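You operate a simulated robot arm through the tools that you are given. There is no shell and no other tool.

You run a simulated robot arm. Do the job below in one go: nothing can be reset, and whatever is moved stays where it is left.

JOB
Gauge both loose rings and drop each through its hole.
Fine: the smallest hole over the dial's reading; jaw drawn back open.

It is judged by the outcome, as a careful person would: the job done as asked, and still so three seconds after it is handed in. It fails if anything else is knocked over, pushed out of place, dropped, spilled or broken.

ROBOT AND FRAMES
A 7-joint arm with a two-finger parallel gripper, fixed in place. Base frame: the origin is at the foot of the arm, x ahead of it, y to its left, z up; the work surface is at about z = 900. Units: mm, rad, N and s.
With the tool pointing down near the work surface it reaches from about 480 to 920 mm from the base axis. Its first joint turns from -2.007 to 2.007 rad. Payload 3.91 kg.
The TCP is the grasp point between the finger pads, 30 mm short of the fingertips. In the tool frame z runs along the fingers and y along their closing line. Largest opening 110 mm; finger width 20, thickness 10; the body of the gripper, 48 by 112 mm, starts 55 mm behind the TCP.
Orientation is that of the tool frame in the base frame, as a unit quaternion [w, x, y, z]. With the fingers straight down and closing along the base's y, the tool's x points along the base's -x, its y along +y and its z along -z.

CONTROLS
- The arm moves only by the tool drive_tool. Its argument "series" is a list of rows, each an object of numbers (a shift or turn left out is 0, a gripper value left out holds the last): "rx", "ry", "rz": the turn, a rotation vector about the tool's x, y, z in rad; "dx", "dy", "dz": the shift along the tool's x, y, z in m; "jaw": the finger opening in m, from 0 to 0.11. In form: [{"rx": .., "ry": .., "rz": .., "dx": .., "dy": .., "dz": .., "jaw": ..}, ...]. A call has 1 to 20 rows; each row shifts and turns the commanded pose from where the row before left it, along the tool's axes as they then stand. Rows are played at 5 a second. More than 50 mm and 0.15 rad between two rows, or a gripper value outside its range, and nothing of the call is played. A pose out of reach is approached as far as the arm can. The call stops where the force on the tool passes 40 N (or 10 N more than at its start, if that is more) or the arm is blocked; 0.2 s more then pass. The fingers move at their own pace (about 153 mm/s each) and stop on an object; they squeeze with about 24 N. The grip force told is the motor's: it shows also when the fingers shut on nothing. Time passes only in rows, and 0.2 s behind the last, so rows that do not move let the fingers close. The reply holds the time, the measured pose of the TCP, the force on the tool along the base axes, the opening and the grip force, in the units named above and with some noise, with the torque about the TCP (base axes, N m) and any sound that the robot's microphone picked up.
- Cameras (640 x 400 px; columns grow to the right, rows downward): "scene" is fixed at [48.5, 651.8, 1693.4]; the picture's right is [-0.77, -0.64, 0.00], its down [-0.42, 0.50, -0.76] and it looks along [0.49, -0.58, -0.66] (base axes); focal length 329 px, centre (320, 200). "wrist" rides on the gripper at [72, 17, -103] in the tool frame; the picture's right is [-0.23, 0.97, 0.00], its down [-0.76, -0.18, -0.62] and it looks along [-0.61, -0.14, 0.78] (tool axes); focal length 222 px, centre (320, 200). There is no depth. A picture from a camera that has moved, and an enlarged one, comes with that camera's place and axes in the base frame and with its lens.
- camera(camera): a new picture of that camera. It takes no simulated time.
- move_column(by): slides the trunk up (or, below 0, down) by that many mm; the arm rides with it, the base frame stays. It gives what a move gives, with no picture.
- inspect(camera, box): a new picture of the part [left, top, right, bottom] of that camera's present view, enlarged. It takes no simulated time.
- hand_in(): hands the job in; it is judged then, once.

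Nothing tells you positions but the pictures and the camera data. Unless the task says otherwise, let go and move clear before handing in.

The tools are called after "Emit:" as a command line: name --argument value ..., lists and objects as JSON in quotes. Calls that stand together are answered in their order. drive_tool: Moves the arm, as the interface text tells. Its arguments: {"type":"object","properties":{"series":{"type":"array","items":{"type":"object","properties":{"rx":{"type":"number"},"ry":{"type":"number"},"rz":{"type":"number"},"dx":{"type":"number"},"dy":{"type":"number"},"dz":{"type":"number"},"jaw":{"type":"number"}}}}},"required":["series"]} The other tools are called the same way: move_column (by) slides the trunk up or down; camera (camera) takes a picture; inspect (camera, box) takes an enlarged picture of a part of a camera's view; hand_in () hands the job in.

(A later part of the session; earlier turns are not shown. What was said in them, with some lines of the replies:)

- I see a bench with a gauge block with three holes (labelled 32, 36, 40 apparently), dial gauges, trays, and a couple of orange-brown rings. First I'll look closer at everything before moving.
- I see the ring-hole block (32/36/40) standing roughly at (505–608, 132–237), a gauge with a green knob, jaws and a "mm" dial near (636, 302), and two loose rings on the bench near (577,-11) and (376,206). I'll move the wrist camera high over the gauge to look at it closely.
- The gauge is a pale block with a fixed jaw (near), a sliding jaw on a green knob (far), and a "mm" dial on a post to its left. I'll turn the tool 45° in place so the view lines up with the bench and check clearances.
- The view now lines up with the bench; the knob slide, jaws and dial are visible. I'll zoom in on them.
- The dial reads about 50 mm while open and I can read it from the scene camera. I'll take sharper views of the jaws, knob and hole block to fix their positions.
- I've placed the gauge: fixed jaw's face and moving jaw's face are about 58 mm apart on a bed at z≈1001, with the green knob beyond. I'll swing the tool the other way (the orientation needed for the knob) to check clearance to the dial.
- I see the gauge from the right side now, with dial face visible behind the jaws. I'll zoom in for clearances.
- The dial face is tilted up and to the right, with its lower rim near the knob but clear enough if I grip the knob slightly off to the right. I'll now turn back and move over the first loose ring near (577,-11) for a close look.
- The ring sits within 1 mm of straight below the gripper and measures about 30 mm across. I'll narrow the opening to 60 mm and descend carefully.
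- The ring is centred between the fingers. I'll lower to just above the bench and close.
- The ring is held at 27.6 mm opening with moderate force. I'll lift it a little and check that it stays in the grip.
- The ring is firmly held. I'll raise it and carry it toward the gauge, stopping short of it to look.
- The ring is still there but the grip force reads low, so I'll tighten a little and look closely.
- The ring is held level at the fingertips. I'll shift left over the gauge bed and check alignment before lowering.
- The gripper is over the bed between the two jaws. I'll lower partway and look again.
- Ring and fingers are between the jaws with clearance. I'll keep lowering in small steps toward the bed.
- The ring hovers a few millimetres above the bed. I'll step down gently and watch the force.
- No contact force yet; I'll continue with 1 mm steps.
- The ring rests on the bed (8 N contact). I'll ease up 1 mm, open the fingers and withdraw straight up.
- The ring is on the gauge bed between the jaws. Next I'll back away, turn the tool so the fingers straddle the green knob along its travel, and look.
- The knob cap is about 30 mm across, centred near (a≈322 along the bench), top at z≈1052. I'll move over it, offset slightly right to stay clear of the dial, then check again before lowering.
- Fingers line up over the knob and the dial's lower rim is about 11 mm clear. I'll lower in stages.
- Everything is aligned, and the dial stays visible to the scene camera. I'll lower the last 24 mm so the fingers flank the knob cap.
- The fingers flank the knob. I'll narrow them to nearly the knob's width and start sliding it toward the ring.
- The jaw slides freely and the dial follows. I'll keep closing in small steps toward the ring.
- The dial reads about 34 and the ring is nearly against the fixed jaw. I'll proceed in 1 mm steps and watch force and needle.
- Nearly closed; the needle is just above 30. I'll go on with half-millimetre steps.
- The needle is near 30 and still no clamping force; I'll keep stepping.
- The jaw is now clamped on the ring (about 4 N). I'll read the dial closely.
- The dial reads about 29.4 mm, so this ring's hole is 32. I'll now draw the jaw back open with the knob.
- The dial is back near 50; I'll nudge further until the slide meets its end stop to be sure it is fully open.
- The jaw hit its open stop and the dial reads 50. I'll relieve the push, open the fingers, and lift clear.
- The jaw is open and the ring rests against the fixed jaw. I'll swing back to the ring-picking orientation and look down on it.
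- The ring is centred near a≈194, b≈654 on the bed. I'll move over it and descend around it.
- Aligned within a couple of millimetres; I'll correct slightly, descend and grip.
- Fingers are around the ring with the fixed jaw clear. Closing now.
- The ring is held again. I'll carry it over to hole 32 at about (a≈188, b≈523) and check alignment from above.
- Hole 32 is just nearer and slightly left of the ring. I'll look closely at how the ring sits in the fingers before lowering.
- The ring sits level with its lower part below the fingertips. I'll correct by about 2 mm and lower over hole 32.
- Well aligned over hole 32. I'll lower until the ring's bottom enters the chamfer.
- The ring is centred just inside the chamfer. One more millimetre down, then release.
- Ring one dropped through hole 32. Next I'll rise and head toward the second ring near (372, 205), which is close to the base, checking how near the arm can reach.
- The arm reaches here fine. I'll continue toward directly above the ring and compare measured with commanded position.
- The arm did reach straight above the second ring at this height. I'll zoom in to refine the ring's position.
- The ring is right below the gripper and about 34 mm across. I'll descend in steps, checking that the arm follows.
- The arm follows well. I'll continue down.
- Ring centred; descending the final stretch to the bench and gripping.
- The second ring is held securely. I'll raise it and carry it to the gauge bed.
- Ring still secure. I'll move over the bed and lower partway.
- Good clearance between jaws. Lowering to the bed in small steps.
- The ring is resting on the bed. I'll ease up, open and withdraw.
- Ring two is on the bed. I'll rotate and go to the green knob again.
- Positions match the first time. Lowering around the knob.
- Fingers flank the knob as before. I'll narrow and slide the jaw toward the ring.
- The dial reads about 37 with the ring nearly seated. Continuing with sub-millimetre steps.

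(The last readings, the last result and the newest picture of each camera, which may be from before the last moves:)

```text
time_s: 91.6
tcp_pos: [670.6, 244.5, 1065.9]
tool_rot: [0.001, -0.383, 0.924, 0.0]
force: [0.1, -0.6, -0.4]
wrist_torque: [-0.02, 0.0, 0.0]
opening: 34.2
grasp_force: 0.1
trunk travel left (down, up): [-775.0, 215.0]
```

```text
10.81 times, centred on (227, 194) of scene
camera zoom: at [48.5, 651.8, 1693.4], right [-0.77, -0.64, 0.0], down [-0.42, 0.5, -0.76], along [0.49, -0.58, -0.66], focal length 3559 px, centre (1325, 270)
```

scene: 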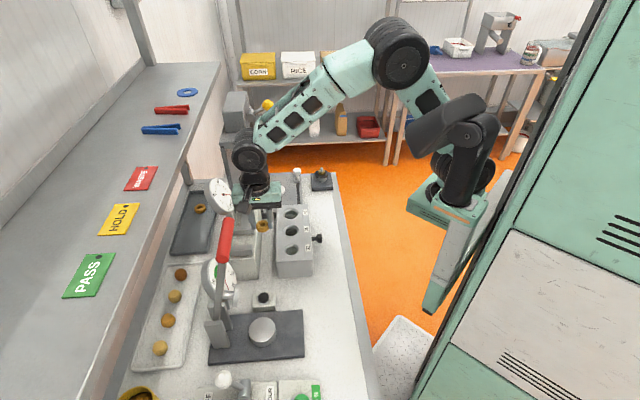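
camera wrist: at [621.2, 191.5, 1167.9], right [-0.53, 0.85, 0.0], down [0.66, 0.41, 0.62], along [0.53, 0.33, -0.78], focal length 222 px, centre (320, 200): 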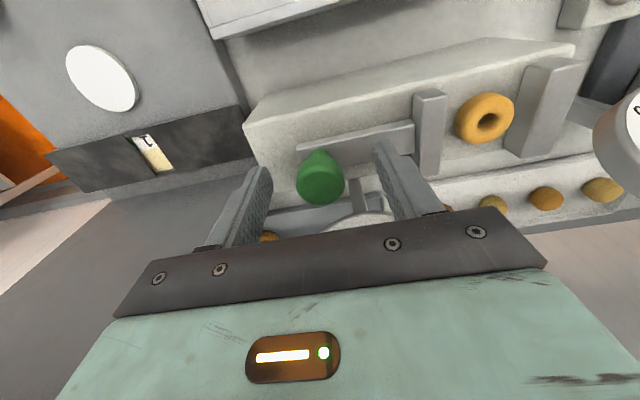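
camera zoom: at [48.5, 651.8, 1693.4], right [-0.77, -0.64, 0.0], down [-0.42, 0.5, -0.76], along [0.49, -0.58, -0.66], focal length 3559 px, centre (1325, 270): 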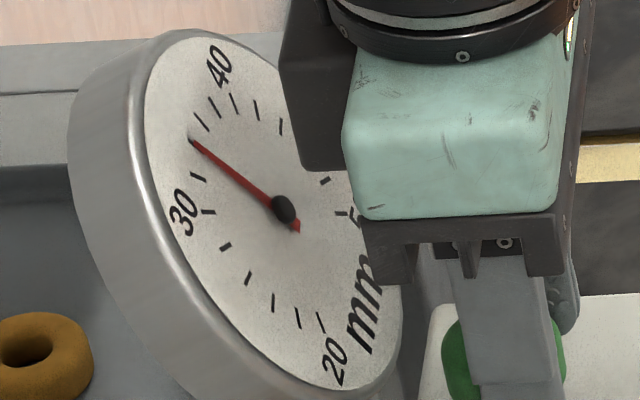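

Emit:
drive_tool --series '[{"dy": 0.0006}, {}]'

Emit:
drive_tool --series '[{"dy": 0.0006}, {}]'

Emit:
inspect --camera "scene" --box '[212, 175, 242, 212]'

Emit:
inspect --camera "wrist" --box '[400, 80, 540, 190]'

```text
time_s: 92.2
tcp_pos: [668.6, 244.9, 1064.9]
tool_rot: [0.0, -0.384, 0.923, 0.0]
force: [1.0, -0.4, -0.1]
wrist_torque: [-0.01, 0.0, -0.01]
opening: 34.5
grasp_force: 0.8
trunk travel left (down, up): [-775.0, 215.0]
```

```text
time_s: 92.8
tcp_pos: [669.2, 245.4, 1066.4]
tool_rot: [0.0, -0.383, 0.924, 0.0]
force: [0.9, -1.0, -0.8]
wrist_torque: [-0.04, -0.05, -0.02]
opening: 35.0
grasp_force: 1.1
trunk travel left (down, up): [-775.0, 215.0]
```

```text
10.81 times, centred on (227, 194) of scene
camera zoom: at [48.5, 651.8, 1693.4], right [-0.77, -0.64, 0.0], down [-0.42, 0.5, -0.76], along [0.49, -0.58, -0.66], focal length 3559 px, centre (1325, 270)
```

zoom: 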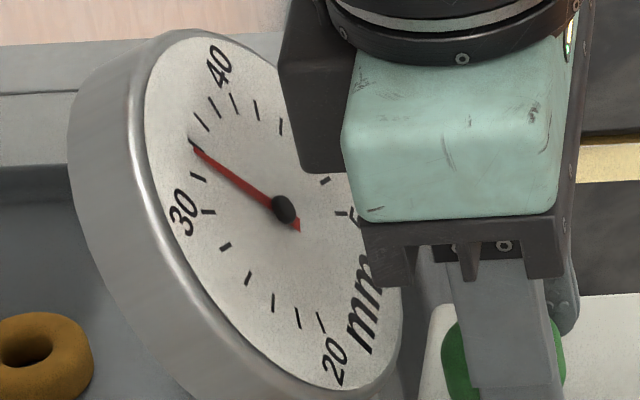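

```text
3.64 times, centred on (470, 135) of wrist
camera zoom: at [605.3, 207.4, 1168.5], right [-0.53, 0.85, 0.0], down [0.66, 0.41, 0.62], along [0.53, 0.33, -0.78], focal length 808 px, centre (-226, 436)
```

zoom: 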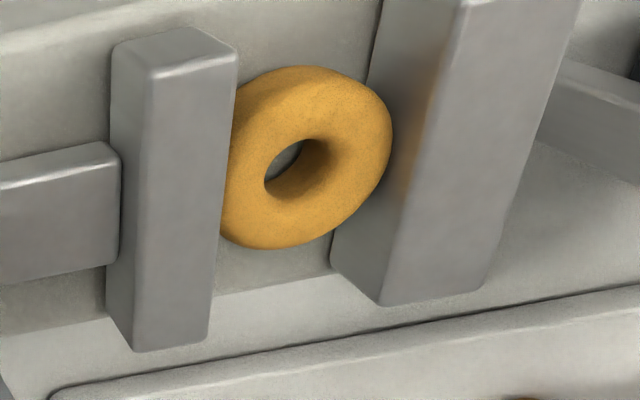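

Emit:
drive_tool --series '[{"dy": 0.0006}, {}]'

Emit:
drive_tool --series '[{"dy": 0.0006}, {}]'

Emit:
inspect --camera "scene" --box '[212, 175, 242, 212]'

Emit:
inspect --camera "wrist" --box '[400, 80, 540, 190]'

```text
time_s: 93.4
tcp_pos: [668.8, 245.5, 1065.4]
tool_rot: [0.0, -0.383, 0.924, 0.001]
force: [2.4, -3.1, 0.3]
wrist_torque: [-0.08, -0.03, -0.05]
opening: 35.7
grasp_force: 1.7
trunk travel left (down, up): [-775.0, 215.0]
```

```text
time_s: 94.0
tcp_pos: [669.3, 245.1, 1065.6]
tool_rot: [-0.001, -0.382, 0.924, 0.0]
force: [3.1, -3.8, -0.1]
wrist_torque: [-0.1, -0.08, -0.08]
opening: 36.5
grasp_force: 2.4
trunk travel left (down, up): [-775.0, 215.0]
```

```text
10.81 times, centred on (227, 194) of scene
camera zoom: at [48.5, 651.8, 1693.4], right [-0.77, -0.64, 0.0], down [-0.42, 0.5, -0.76], along [0.49, -0.58, -0.66], focal length 3559 px, centre (1325, 270)
```

zoom: 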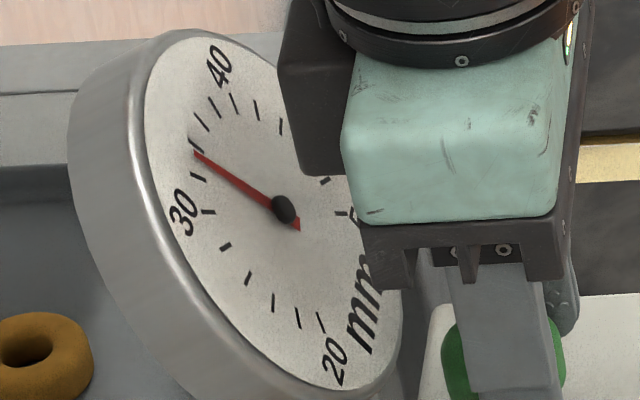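

```text
3.64 times, centred on (470, 135) of wrist
camera zoom: at [604.6, 208.1, 1168.6], right [-0.53, 0.85, 0.0], down [0.66, 0.41, 0.62], along [0.53, 0.33, -0.78], focal length 808 px, centre (-226, 436)
```

zoom: 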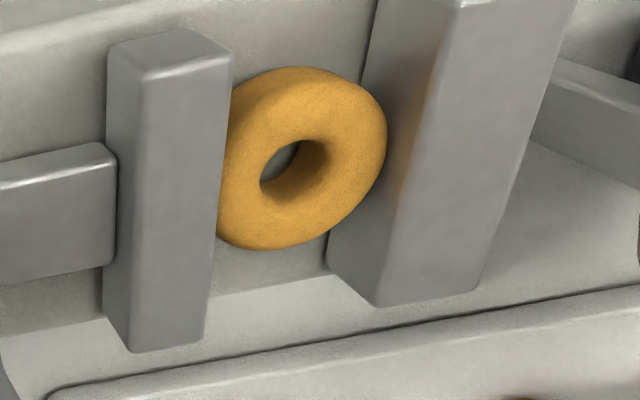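

The dial reads about 33.5 mm with the jaw clamped, so the second ring belongs in hole 36. I'll draw the jaw back open now.

Emit:
drive_tool --series '[{"dy": -0.006}, {"dy": -0.008}, {"dy": -0.007}, {}]'

Emit:
drive_tool --series '[{"dy": -0.003}, {}]'

Emit:
drive_tool --series '[{"dy": -0.0015}, {}]'

Emit:
drive_tool --series '[{"dy": -0.001}, {}]'

Emit:
drive_tool --series '[{"dy": -0.001}, {}]'

Emit:
inspect --camera "scene" --box '[205, 165, 265, 225]'

```text
time_s: 95.0
tcp_pos: [683.6, 231.6, 1064.2]
tool_rot: [0.001, -0.382, 0.924, 0.0]
force: [-0.1, 0.6, 0.6]
wrist_torque: [-0.02, 0.01, 0.0]
opening: 34.3
grasp_force: 0.2
trunk travel left (down, up): [-775.0, 215.0]
```

```text
time_s: 95.6
tcp_pos: [685.4, 228.5, 1065.4]
tool_rot: [0.001, -0.382, 0.924, 0.0]
force: [-0.6, 0.5, 0.2]
wrist_torque: [0.01, 0.02, 0.01]
opening: 34.4
grasp_force: 0.4
trunk travel left (down, up): [-775.0, 215.0]
```

```text
time_s: 96.2
tcp_pos: [685.1, 228.3, 1066.1]
tool_rot: [0.0, -0.383, 0.924, 0.0]
force: [-0.6, 0.1, 0.2]
wrist_torque: [0.0, 0.05, 0.03]
opening: 34.4
grasp_force: 0.5
trunk travel left (down, up): [-775.0, 215.0]
```

```text
time_s: 96.8
tcp_pos: [686.9, 228.8, 1064.8]
tool_rot: [0.0, -0.383, 0.924, 0.0]
force: [-0.4, -0.2, 0.5]
wrist_torque: [0.01, 0.01, 0.0]
opening: 34.0
grasp_force: 0.4
trunk travel left (down, up): [-775.0, 215.0]
```

```text
time_s: 97.4
tcp_pos: [687.1, 226.5, 1065.2]
tool_rot: [-0.001, -0.383, 0.924, 0.001]
force: [-1.5, 1.2, 0.2]
wrist_torque: [0.04, 0.06, 0.04]
opening: 34.8
grasp_force: 1.0
trunk travel left (down, up): [-775.0, 215.0]
```

```text
6.67 times, centred on (235, 195) of scene
camera zoom: at [48.5, 651.8, 1693.4], right [-0.77, -0.64, 0.0], down [-0.42, 0.5, -0.76], along [0.49, -0.58, -0.66], focal length 2195 px, centre (887, 233)
```

zoom: 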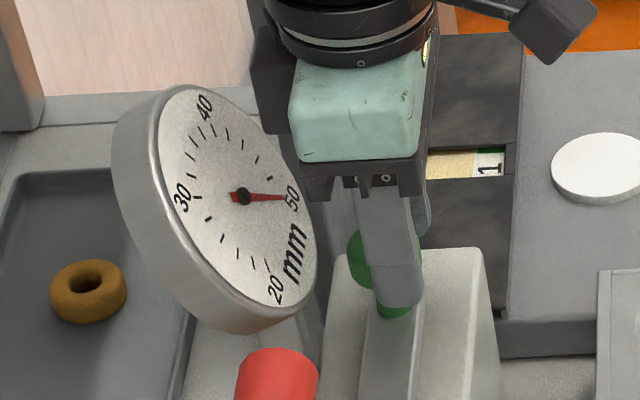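

Emit:
drive_tool --series '[{"dy": -0.001}, {}]'

Emit:
drive_tool --series '[{"dy": 0.0035}, {"jaw": 0.05}, {"jaw": 0.07}, {}, {"dz": -0.02}, {"dz": -0.035}, {"dz": -0.04}, {}]'

Emit:
inspect --camera "scene" --box '[190, 160, 290, 280]'

Emit:
camera --camera "wrist"

```text
time_s: 98.0
tcp_pos: [687.8, 225.4, 1066.5]
tool_rot: [0.001, -0.383, 0.924, 0.0]
force: [-3.0, 3.4, 1.0]
wrist_torque: [0.06, 0.14, 0.04]
opening: 36.0
grasp_force: 2.2
trunk travel left (down, up): [-775.0, 215.0]
```

```text
time_s: 99.8
tcp_pos: [685.7, 228.8, 1160.9]
tool_rot: [0.0, -0.383, 0.924, -0.001]
force: [-0.3, 0.7, -0.7]
wrist_torque: [0.01, 0.01, 0.0]
opening: 70.0
grasp_force: 0.1
trunk travel left (down, up): [-775.0, 215.0]
```

```text
3.33 times, centred on (240, 220) of scene
camera zoom: at [48.5, 651.8, 1693.4], right [-0.77, -0.64, 0.0], down [-0.42, 0.5, -0.76], along [0.49, -0.58, -0.66], focal length 1097 px, centre (587, 133)
```

zoom: 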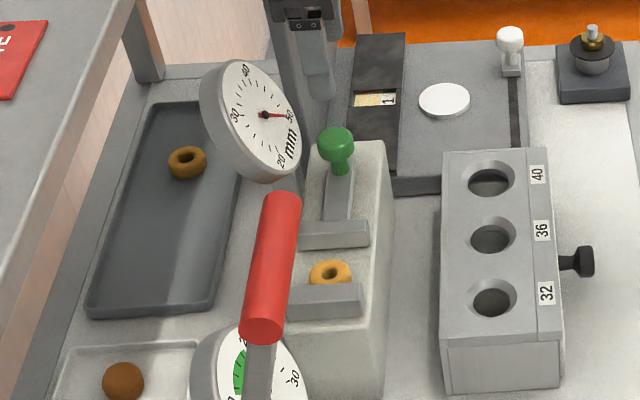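

```text
taken
camera wrist: at [622.4, 191.8, 1263.9], right [-0.53, 0.85, 0.0], down [0.66, 0.41, 0.62], along [0.53, 0.33, -0.78], focal length 222 px, centre (320, 200)
```

wrist: 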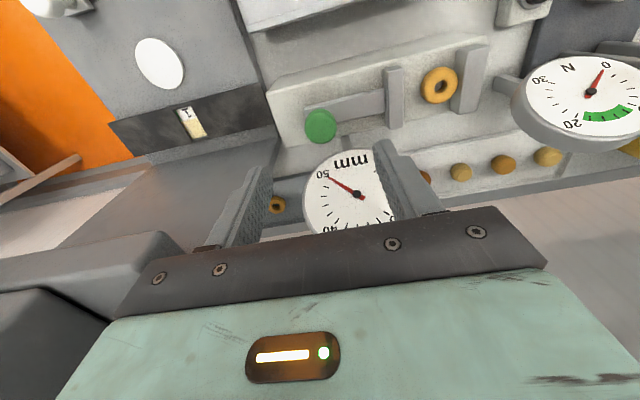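

The jaw is fully open with the dial at 50. I'll return to the ring-picking orientation.

Emit:
drive_tool --series '[{"dx": 0.0235}, {"dx": 0.0235}, {"dy": 0.0315}, {"dy": 0.0315}, {"dy": 0.0315}, {"dy": 0.0315}, {}]'

Emit:
drive_tool --series '[{"rz": 0.1428}, {"rz": 0.1428}, {"rz": 0.1428}, {"rz": 0.1428}, {"rz": 0.1428}, {"rz": 0.1428}, {"rz": 0.1428}, {"rz": 0.1428}, {"rz": 0.1428}, {"rz": 0.1428}, {"rz": 0.1428, "jaw": 0.052}, {}]'

Emit:
drive_tool --series '[{"dy": 0.027}, {"dy": 0.0265}, {"dz": 0.03}, {"dz": 0.03}, {"dz": 0.025}, {}]'

Emit:
inspect --camera "wrist" --box '[240, 60, 420, 240]'

Emit:
camera --camera "scene"

```text
time_s: 101.4
tcp_pos: [563.6, 283.9, 1159.5]
tool_rot: [0.0, -0.383, 0.924, 0.001]
force: [-0.1, 0.6, 0.2]
wrist_torque: [0.0, 0.01, -0.03]
opening: 69.9
grasp_force: 0.2
trunk travel left (down, up): [-775.0, 215.0]
```

```text
time_s: 104.0
tcp_pos: [563.3, 284.4, 1160.7]
tool_rot: [0.0, 0.383, 0.924, 0.0]
force: [-0.7, -0.1, 0.5]
wrist_torque: [0.01, 0.01, -0.01]
opening: 51.9
grasp_force: 0.0
trunk travel left (down, up): [-775.0, 215.0]
```

```text
time_s: 105.4
tcp_pos: [601.5, 323.3, 1074.2]
tool_rot: [0.0, 0.384, 0.923, 0.0]
force: [0.1, 0.2, -1.0]
wrist_torque: [0.03, 0.04, 0.01]
opening: 52.0
grasp_force: 0.0
trunk travel left (down, up): [-775.0, 215.0]
```

```text
2.22 times, centred on (330, 150) of wrist
camera zoom: at [560.8, 387.0, 1178.2], right [0.85, 0.53, 0.0], down [0.41, -0.66, 0.62], along [0.33, -0.53, -0.78], focal length 494 px, centre (298, 311)
```

zoom: 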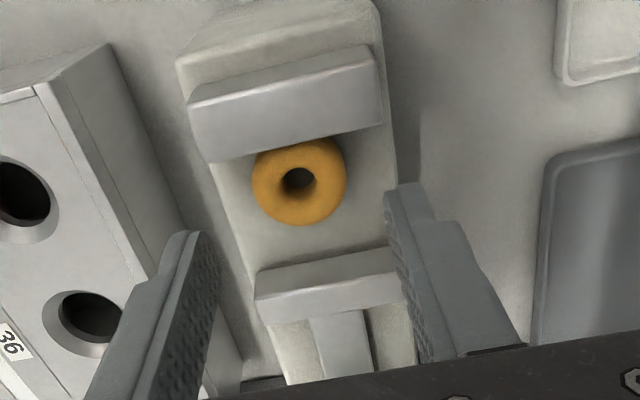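

```text
taken
```

scene: 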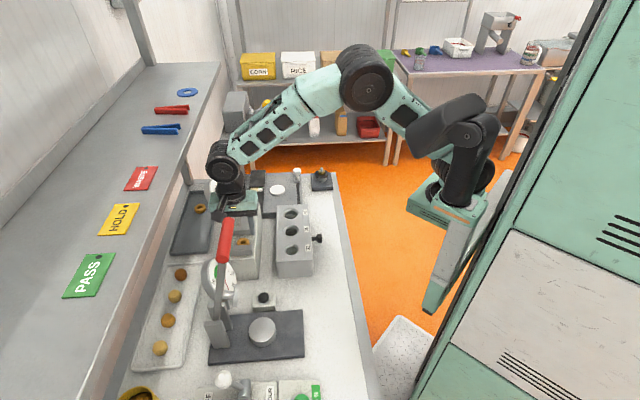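

The ring is centred between the fingers. Descending and gripping it.

Emit:
drive_tool --series '[{"dx": -0.0015, "dz": 0.012}, {"dz": 0.014}, {"dz": 0.009}, {"dz": 0.0055}, {}]'

Emit:
inspect --camera "wrist" --box '[240, 60, 420, 240]'

```text
time_s: 106.6
tcp_pos: [601.8, 322.4, 1033.9]
tool_rot: [0.0, 0.383, 0.924, 0.0]
force: [1.2, -0.7, 0.3]
wrist_torque: [0.02, 0.02, -0.03]
opening: 52.2
grasp_force: 0.0
trunk travel left (down, up): [-775.0, 215.0]
```

```text
2.22 times, centred on (330, 150) of wrist
camera zoom: at [562.4, 385.7, 1137.7], right [0.85, 0.53, 0.0], down [0.41, -0.66, 0.62], along [0.33, -0.53, -0.78], focal length 494 px, centre (298, 311)
```

zoom: 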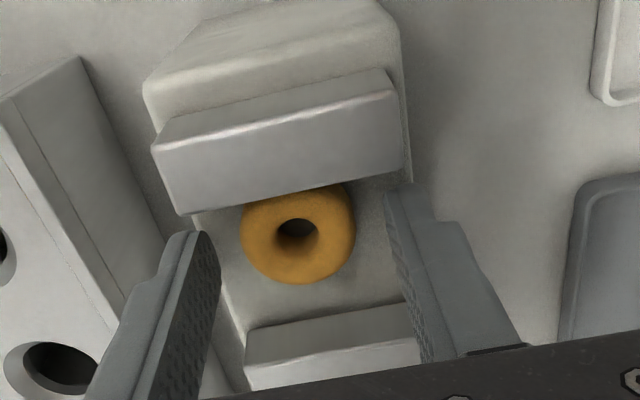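

Emit:
drive_tool --series '[{"jaw": 0.042}, {"jaw": 0.029}, {}, {}]'

Emit:
drive_tool --series '[{"dz": -0.01}, {"dz": -0.025}, {"dz": -0.04}, {}]'

Emit:
inspect --camera "wrist" --box '[240, 60, 420, 240]'

```text
time_s: 107.6
tcp_pos: [602.0, 321.2, 1035.4]
tool_rot: [0.0, 0.382, 0.924, 0.0]
force: [0.4, -0.2, 0.1]
wrist_torque: [0.02, -0.03, 0.03]
opening: 32.1
grasp_force: 12.2
trunk travel left (down, up): [-775.0, 215.0]
```

```text
time_s: 108.6
tcp_pos: [601.2, 322.3, 1111.2]
tool_rot: [0.0, 0.383, 0.924, -0.001]
force: [0.4, -0.2, -0.7]
wrist_torque: [0.0, 0.0, -0.01]
opening: 32.0
grasp_force: 12.2
trunk travel left (down, up): [-775.0, 215.0]
```

```text
2.22 times, centred on (330, 150) of wrist
camera zoom: at [562.3, 385.8, 1213.4], right [0.85, 0.53, 0.0], down [0.41, -0.66, 0.62], along [0.33, -0.53, -0.78], focal length 494 px, centre (298, 311)
```

zoom: 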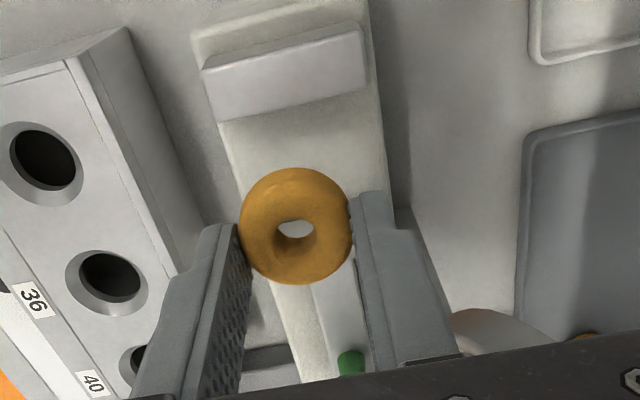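

Ring two is held. I'll carry it right and then along to hole 36, at about (a≈262, b≈523).

Emit:
drive_tool --series '[{"dy": -0.033}, {"dy": -0.033}, {"dy": -0.033}, {"dy": -0.031, "dx": -0.01}, {"dx": -0.028}, {"dx": -0.028}, {}]'

Emit:
inspect --camera "wrist" --box '[220, 60, 420, 240]'

Emit:
inspect --camera "scene" --box '[255, 170, 315, 240]'

```text
time_s: 110.2
tcp_pos: [557.4, 182.3, 1110.4]
tool_rot: [0.0, 0.382, 0.924, 0.001]
force: [0.1, 0.2, 0.3]
wrist_torque: [-0.02, 0.03, -0.01]
opening: 32.1
grasp_force: 11.5
trunk travel left (down, up): [-775.0, 215.0]
```

```text
2.22 times, centred on (320, 150) of wrist
camera zoom: at [517.6, 247.2, 1213.1], right [0.85, 0.53, 0.0], down [0.41, -0.66, 0.62], along [0.33, -0.53, -0.78], focal length 494 px, centre (320, 311)
```

zoom: 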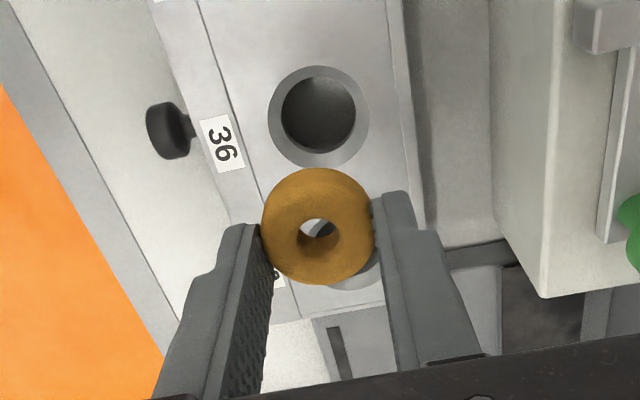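

```text
5.71 times, centred on (285, 205) of scene
camera zoom: at [48.5, 651.8, 1693.4], right [-0.77, -0.64, 0.0], down [-0.42, 0.5, -0.76], along [0.49, -0.58, -0.66], focal length 1881 px, centre (520, 171)
```

zoom: 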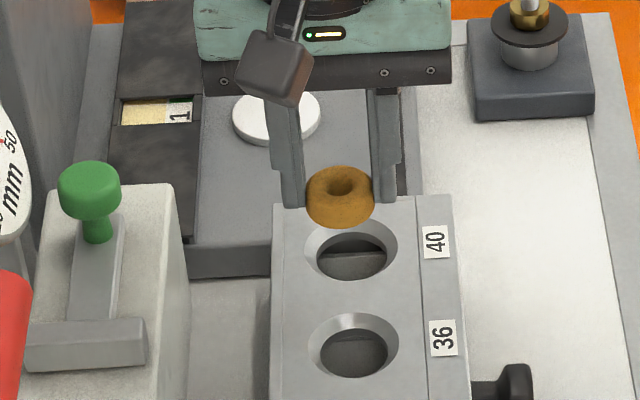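

Ring two lines up with hole 36 within about a millimetre. Lowering.

Emit:
drive_tool --series '[{"dz": 0.03}, {"dz": 0.03}, {"dz": 0.02}, {}, {"dz": 0.01}, {"dz": 0.004}, {}]'

Emit:
inspect --camera "wrist" --box '[270, 100, 370, 200]'

Emit:
inspect --camera "scene" --box '[262, 195, 317, 255]'

```text
time_s: 111.8
tcp_pos: [557.4, 182.5, 1015.4]
tool_rot: [0.0, 0.382, 0.924, 0.0]
force: [-0.4, 0.4, 0.0]
wrist_torque: [0.02, -0.01, 0.01]
opening: 32.0
grasp_force: 12.5
trunk travel left (down, up): [-775.0, 215.0]
```

```text
4.00 times, centred on (320, 150) of wrist
camera zoom: at [516.8, 247.4, 1119.3], right [0.85, 0.53, 0.0], down [0.41, -0.66, 0.62], along [0.33, -0.53, -0.78], focal length 888 px, centre (320, 400)
```

zoom: 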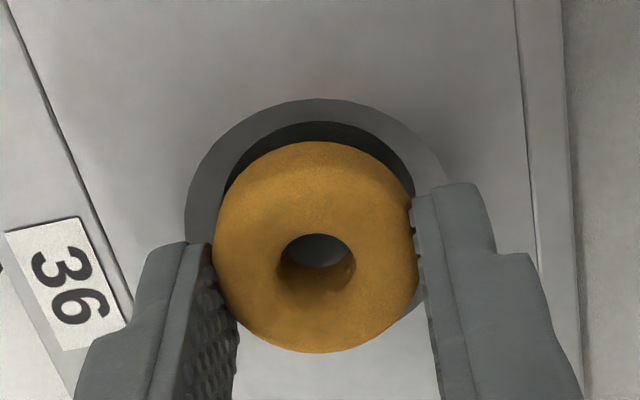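

```text
6.67 times, centred on (290, 225) of scene
camera zoom: at [48.5, 651.8, 1693.4], right [-0.77, -0.64, 0.0], down [-0.42, 0.5, -0.76], along [0.49, -0.58, -0.66], focal length 2195 px, centre (523, 33)
```

zoom: 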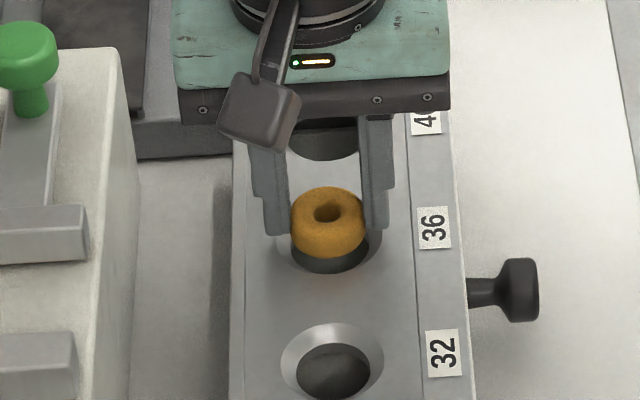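

Aligned; lowering the last few millimetres into the chamfer.

Emit:
drive_tool --series '[{"dz": 0.0035}, {}]'

Emit:
inspect --camera "wrist" --box '[270, 100, 370, 200]'

Emit:
drive_tool --series '[{"dz": 0.0015}, {}]'

Emit:
inspect --camera "scene" --box '[262, 195, 317, 255]'

```text
time_s: 112.4
tcp_pos: [557.2, 182.5, 1013.5]
tool_rot: [0.0, 0.382, 0.924, 0.0]
force: [-0.2, 0.4, -0.1]
wrist_torque: [0.01, 0.01, 0.0]
opening: 32.0
grasp_force: 11.9
trunk travel left (down, up): [-775.0, 215.0]
```

```text
4.00 times, centred on (320, 150) of wrist
camera zoom: at [517.0, 247.5, 1115.9], right [0.85, 0.53, 0.0], down [0.41, -0.66, 0.62], along [0.33, -0.53, -0.78], focal length 888 px, centre (320, 400)
```

zoom: 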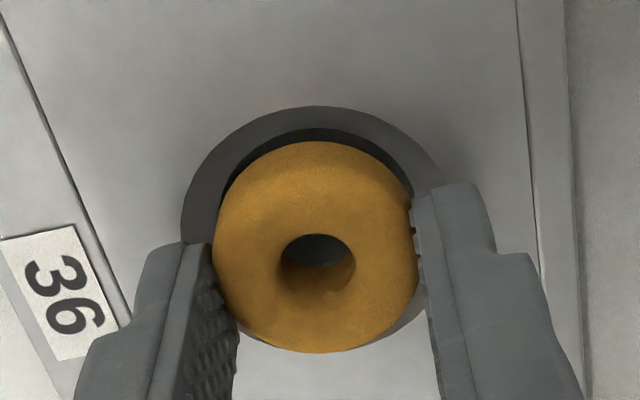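

```text
time_s: 113.0
tcp_pos: [557.4, 182.4, 1010.7]
tool_rot: [0.0, 0.383, 0.924, 0.0]
force: [0.3, 0.8, 0.9]
wrist_torque: [0.04, 0.02, 0.02]
opening: 31.8
grasp_force: 12.1
trunk travel left (down, up): [-775.0, 215.0]
```

```text
6.67 times, centred on (290, 225) of scene
camera zoom: at [48.5, 651.8, 1693.4], right [-0.77, -0.64, 0.0], down [-0.42, 0.5, -0.76], along [0.49, -0.58, -0.66], focal length 2195 px, centre (523, 33)
```

zoom: 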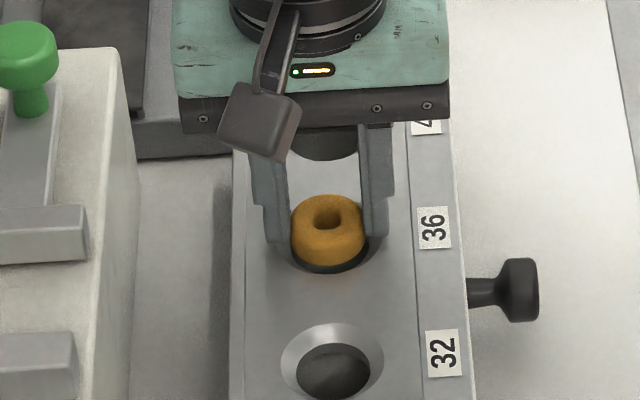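

The ring sits centred in the mouth of hole 36. Releasing.

Emit:
drive_tool --series '[{"jaw": 0.038}, {"jaw": 0.047}, {}, {}]'

Emit:
inspect --camera "wrist" --box '[270, 100, 370, 200]'

Emit:
inspect --camera "scene" --box '[262, 195, 317, 255]'

```text
time_s: 114.0
tcp_pos: [556.1, 182.6, 1010.6]
tool_rot: [-0.001, 0.383, 0.924, 0.0]
force: [-0.1, -0.8, 0.1]
wrist_torque: [-0.02, -0.01, 0.0]
opening: 47.0
grasp_force: 0.2
trunk travel left (down, up): [-775.0, 215.0]
```

```text
4.00 times, centred on (320, 150) of wrist
camera zoom: at [517.1, 247.5, 1114.3], right [0.85, 0.53, 0.0], down [0.41, -0.66, 0.62], along [0.33, -0.53, -0.78], focal length 888 px, centre (320, 400)
```

zoom: 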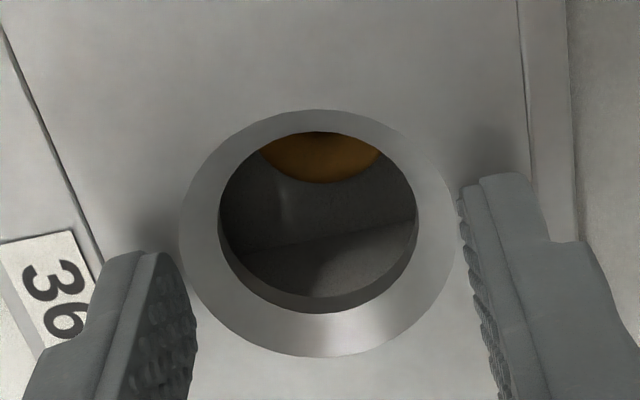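

```text
6.67 times, centred on (290, 225) of scene
camera zoom: at [48.5, 651.8, 1693.4], right [-0.77, -0.64, 0.0], down [-0.42, 0.5, -0.76], along [0.49, -0.58, -0.66], focal length 2195 px, centre (523, 33)
```

zoom: 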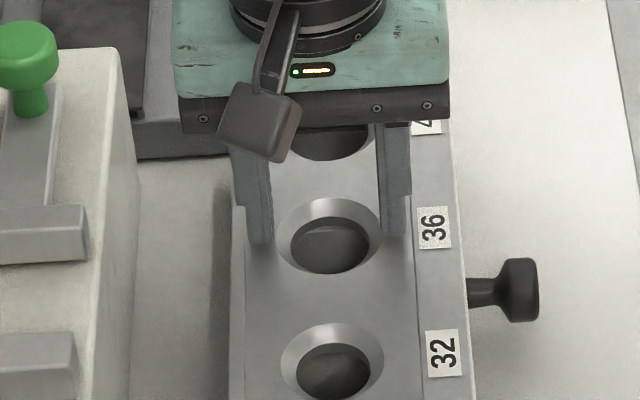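

Both rings have gone through. I'll rise clear and check the whole scene.

Emit:
drive_tool --series '[{"dz": -0.02}, {"dz": -0.04}, {"dz": -0.04}, {"dz": -0.04}, {"dz": -0.04}, {"dy": -0.03}, {"dy": -0.03}, {"dy": -0.03}, {}]'

Emit:
camera --camera "scene"

Emit:
inspect --camera "scene" --box '[130, 160, 350, 300]'

Emit:
inspect --camera "scene" --box '[205, 165, 265, 225]'

Emit:
camera --camera "wrist"

```text
time_s: 116.0
tcp_pos: [492.3, 117.5, 1191.4]
tool_rot: [0.0, 0.383, 0.924, 0.0]
force: [-0.1, 0.2, -0.3]
wrist_torque: [-0.03, 0.0, -0.01]
opening: 47.2
grasp_force: 0.0
trunk travel left (down, up): [-775.0, 215.0]
```

```text
taken
```

scene: 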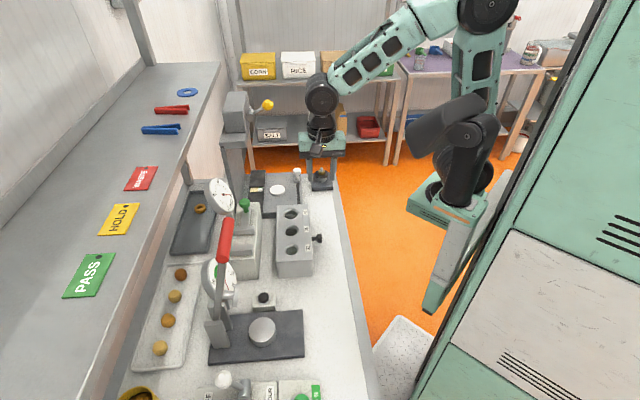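

```text
2.86 times, centred on (240, 230) of scene
camera zoom: at [48.5, 651.8, 1693.4], right [-0.77, -0.64, 0.0], down [-0.42, 0.5, -0.76], along [0.49, -0.58, -0.66], focal length 941 px, centre (549, 114)
```

zoom: 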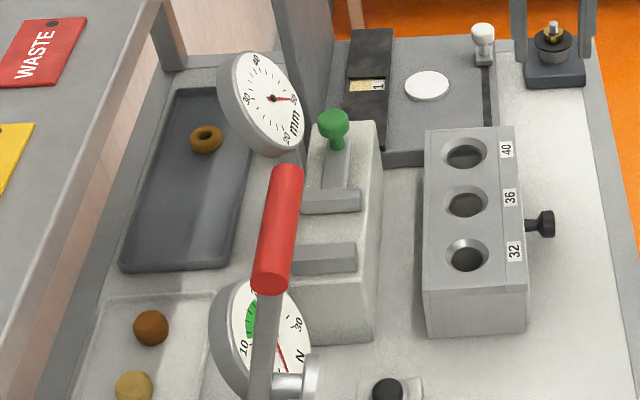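

```text
6.67 times, centred on (235, 195) of scene
camera zoom: at [48.5, 651.8, 1693.4], right [-0.77, -0.64, 0.0], down [-0.42, 0.5, -0.76], along [0.49, -0.58, -0.66], focal length 2195 px, centre (887, 233)
```

zoom: 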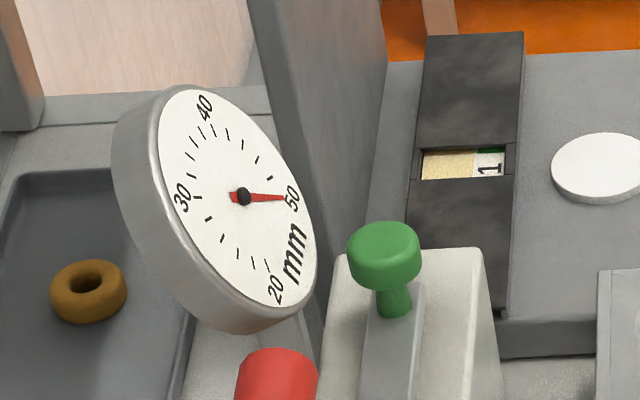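

```text
taken
camera wrist: at [452.3, 182.6, 1294.3], right [0.85, 0.53, 0.0], down [0.41, -0.66, 0.62], along [0.33, -0.53, -0.78], focal length 222 px, centre (320, 200)
```

wrist: 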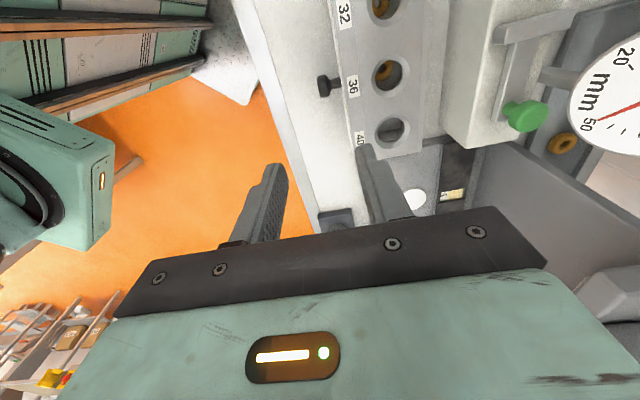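

Both rings now lie inside the block below holes 32 and 36. The gauge jaw is back at its open stop with the dial at 50, everything else is where it was, and the gripper is clear, so I'm handing in.

Emit:
hand_in

```text
The job is handed in.
```

I gauged both loose rings, dropped each through its hole, and handed the job in.

| Ring | Dial reading | Hole used |
|---|---|---|
| First, at the far end of the bench | about 29.4 mm | 32 |
| Second, nearest the robot | about 33.5 mm | 36 |

In the last pictures both rings lie inside the block under holes 32 and 36. The gauge jaw is drawn back to its open stop, with the dial at 50. Nothing else appeared disturbed, and the gripper was empty and clear at hand-in.

I took the two rings lying on the bench as the loose ones. I left the third ring, in the grey tray, alone.
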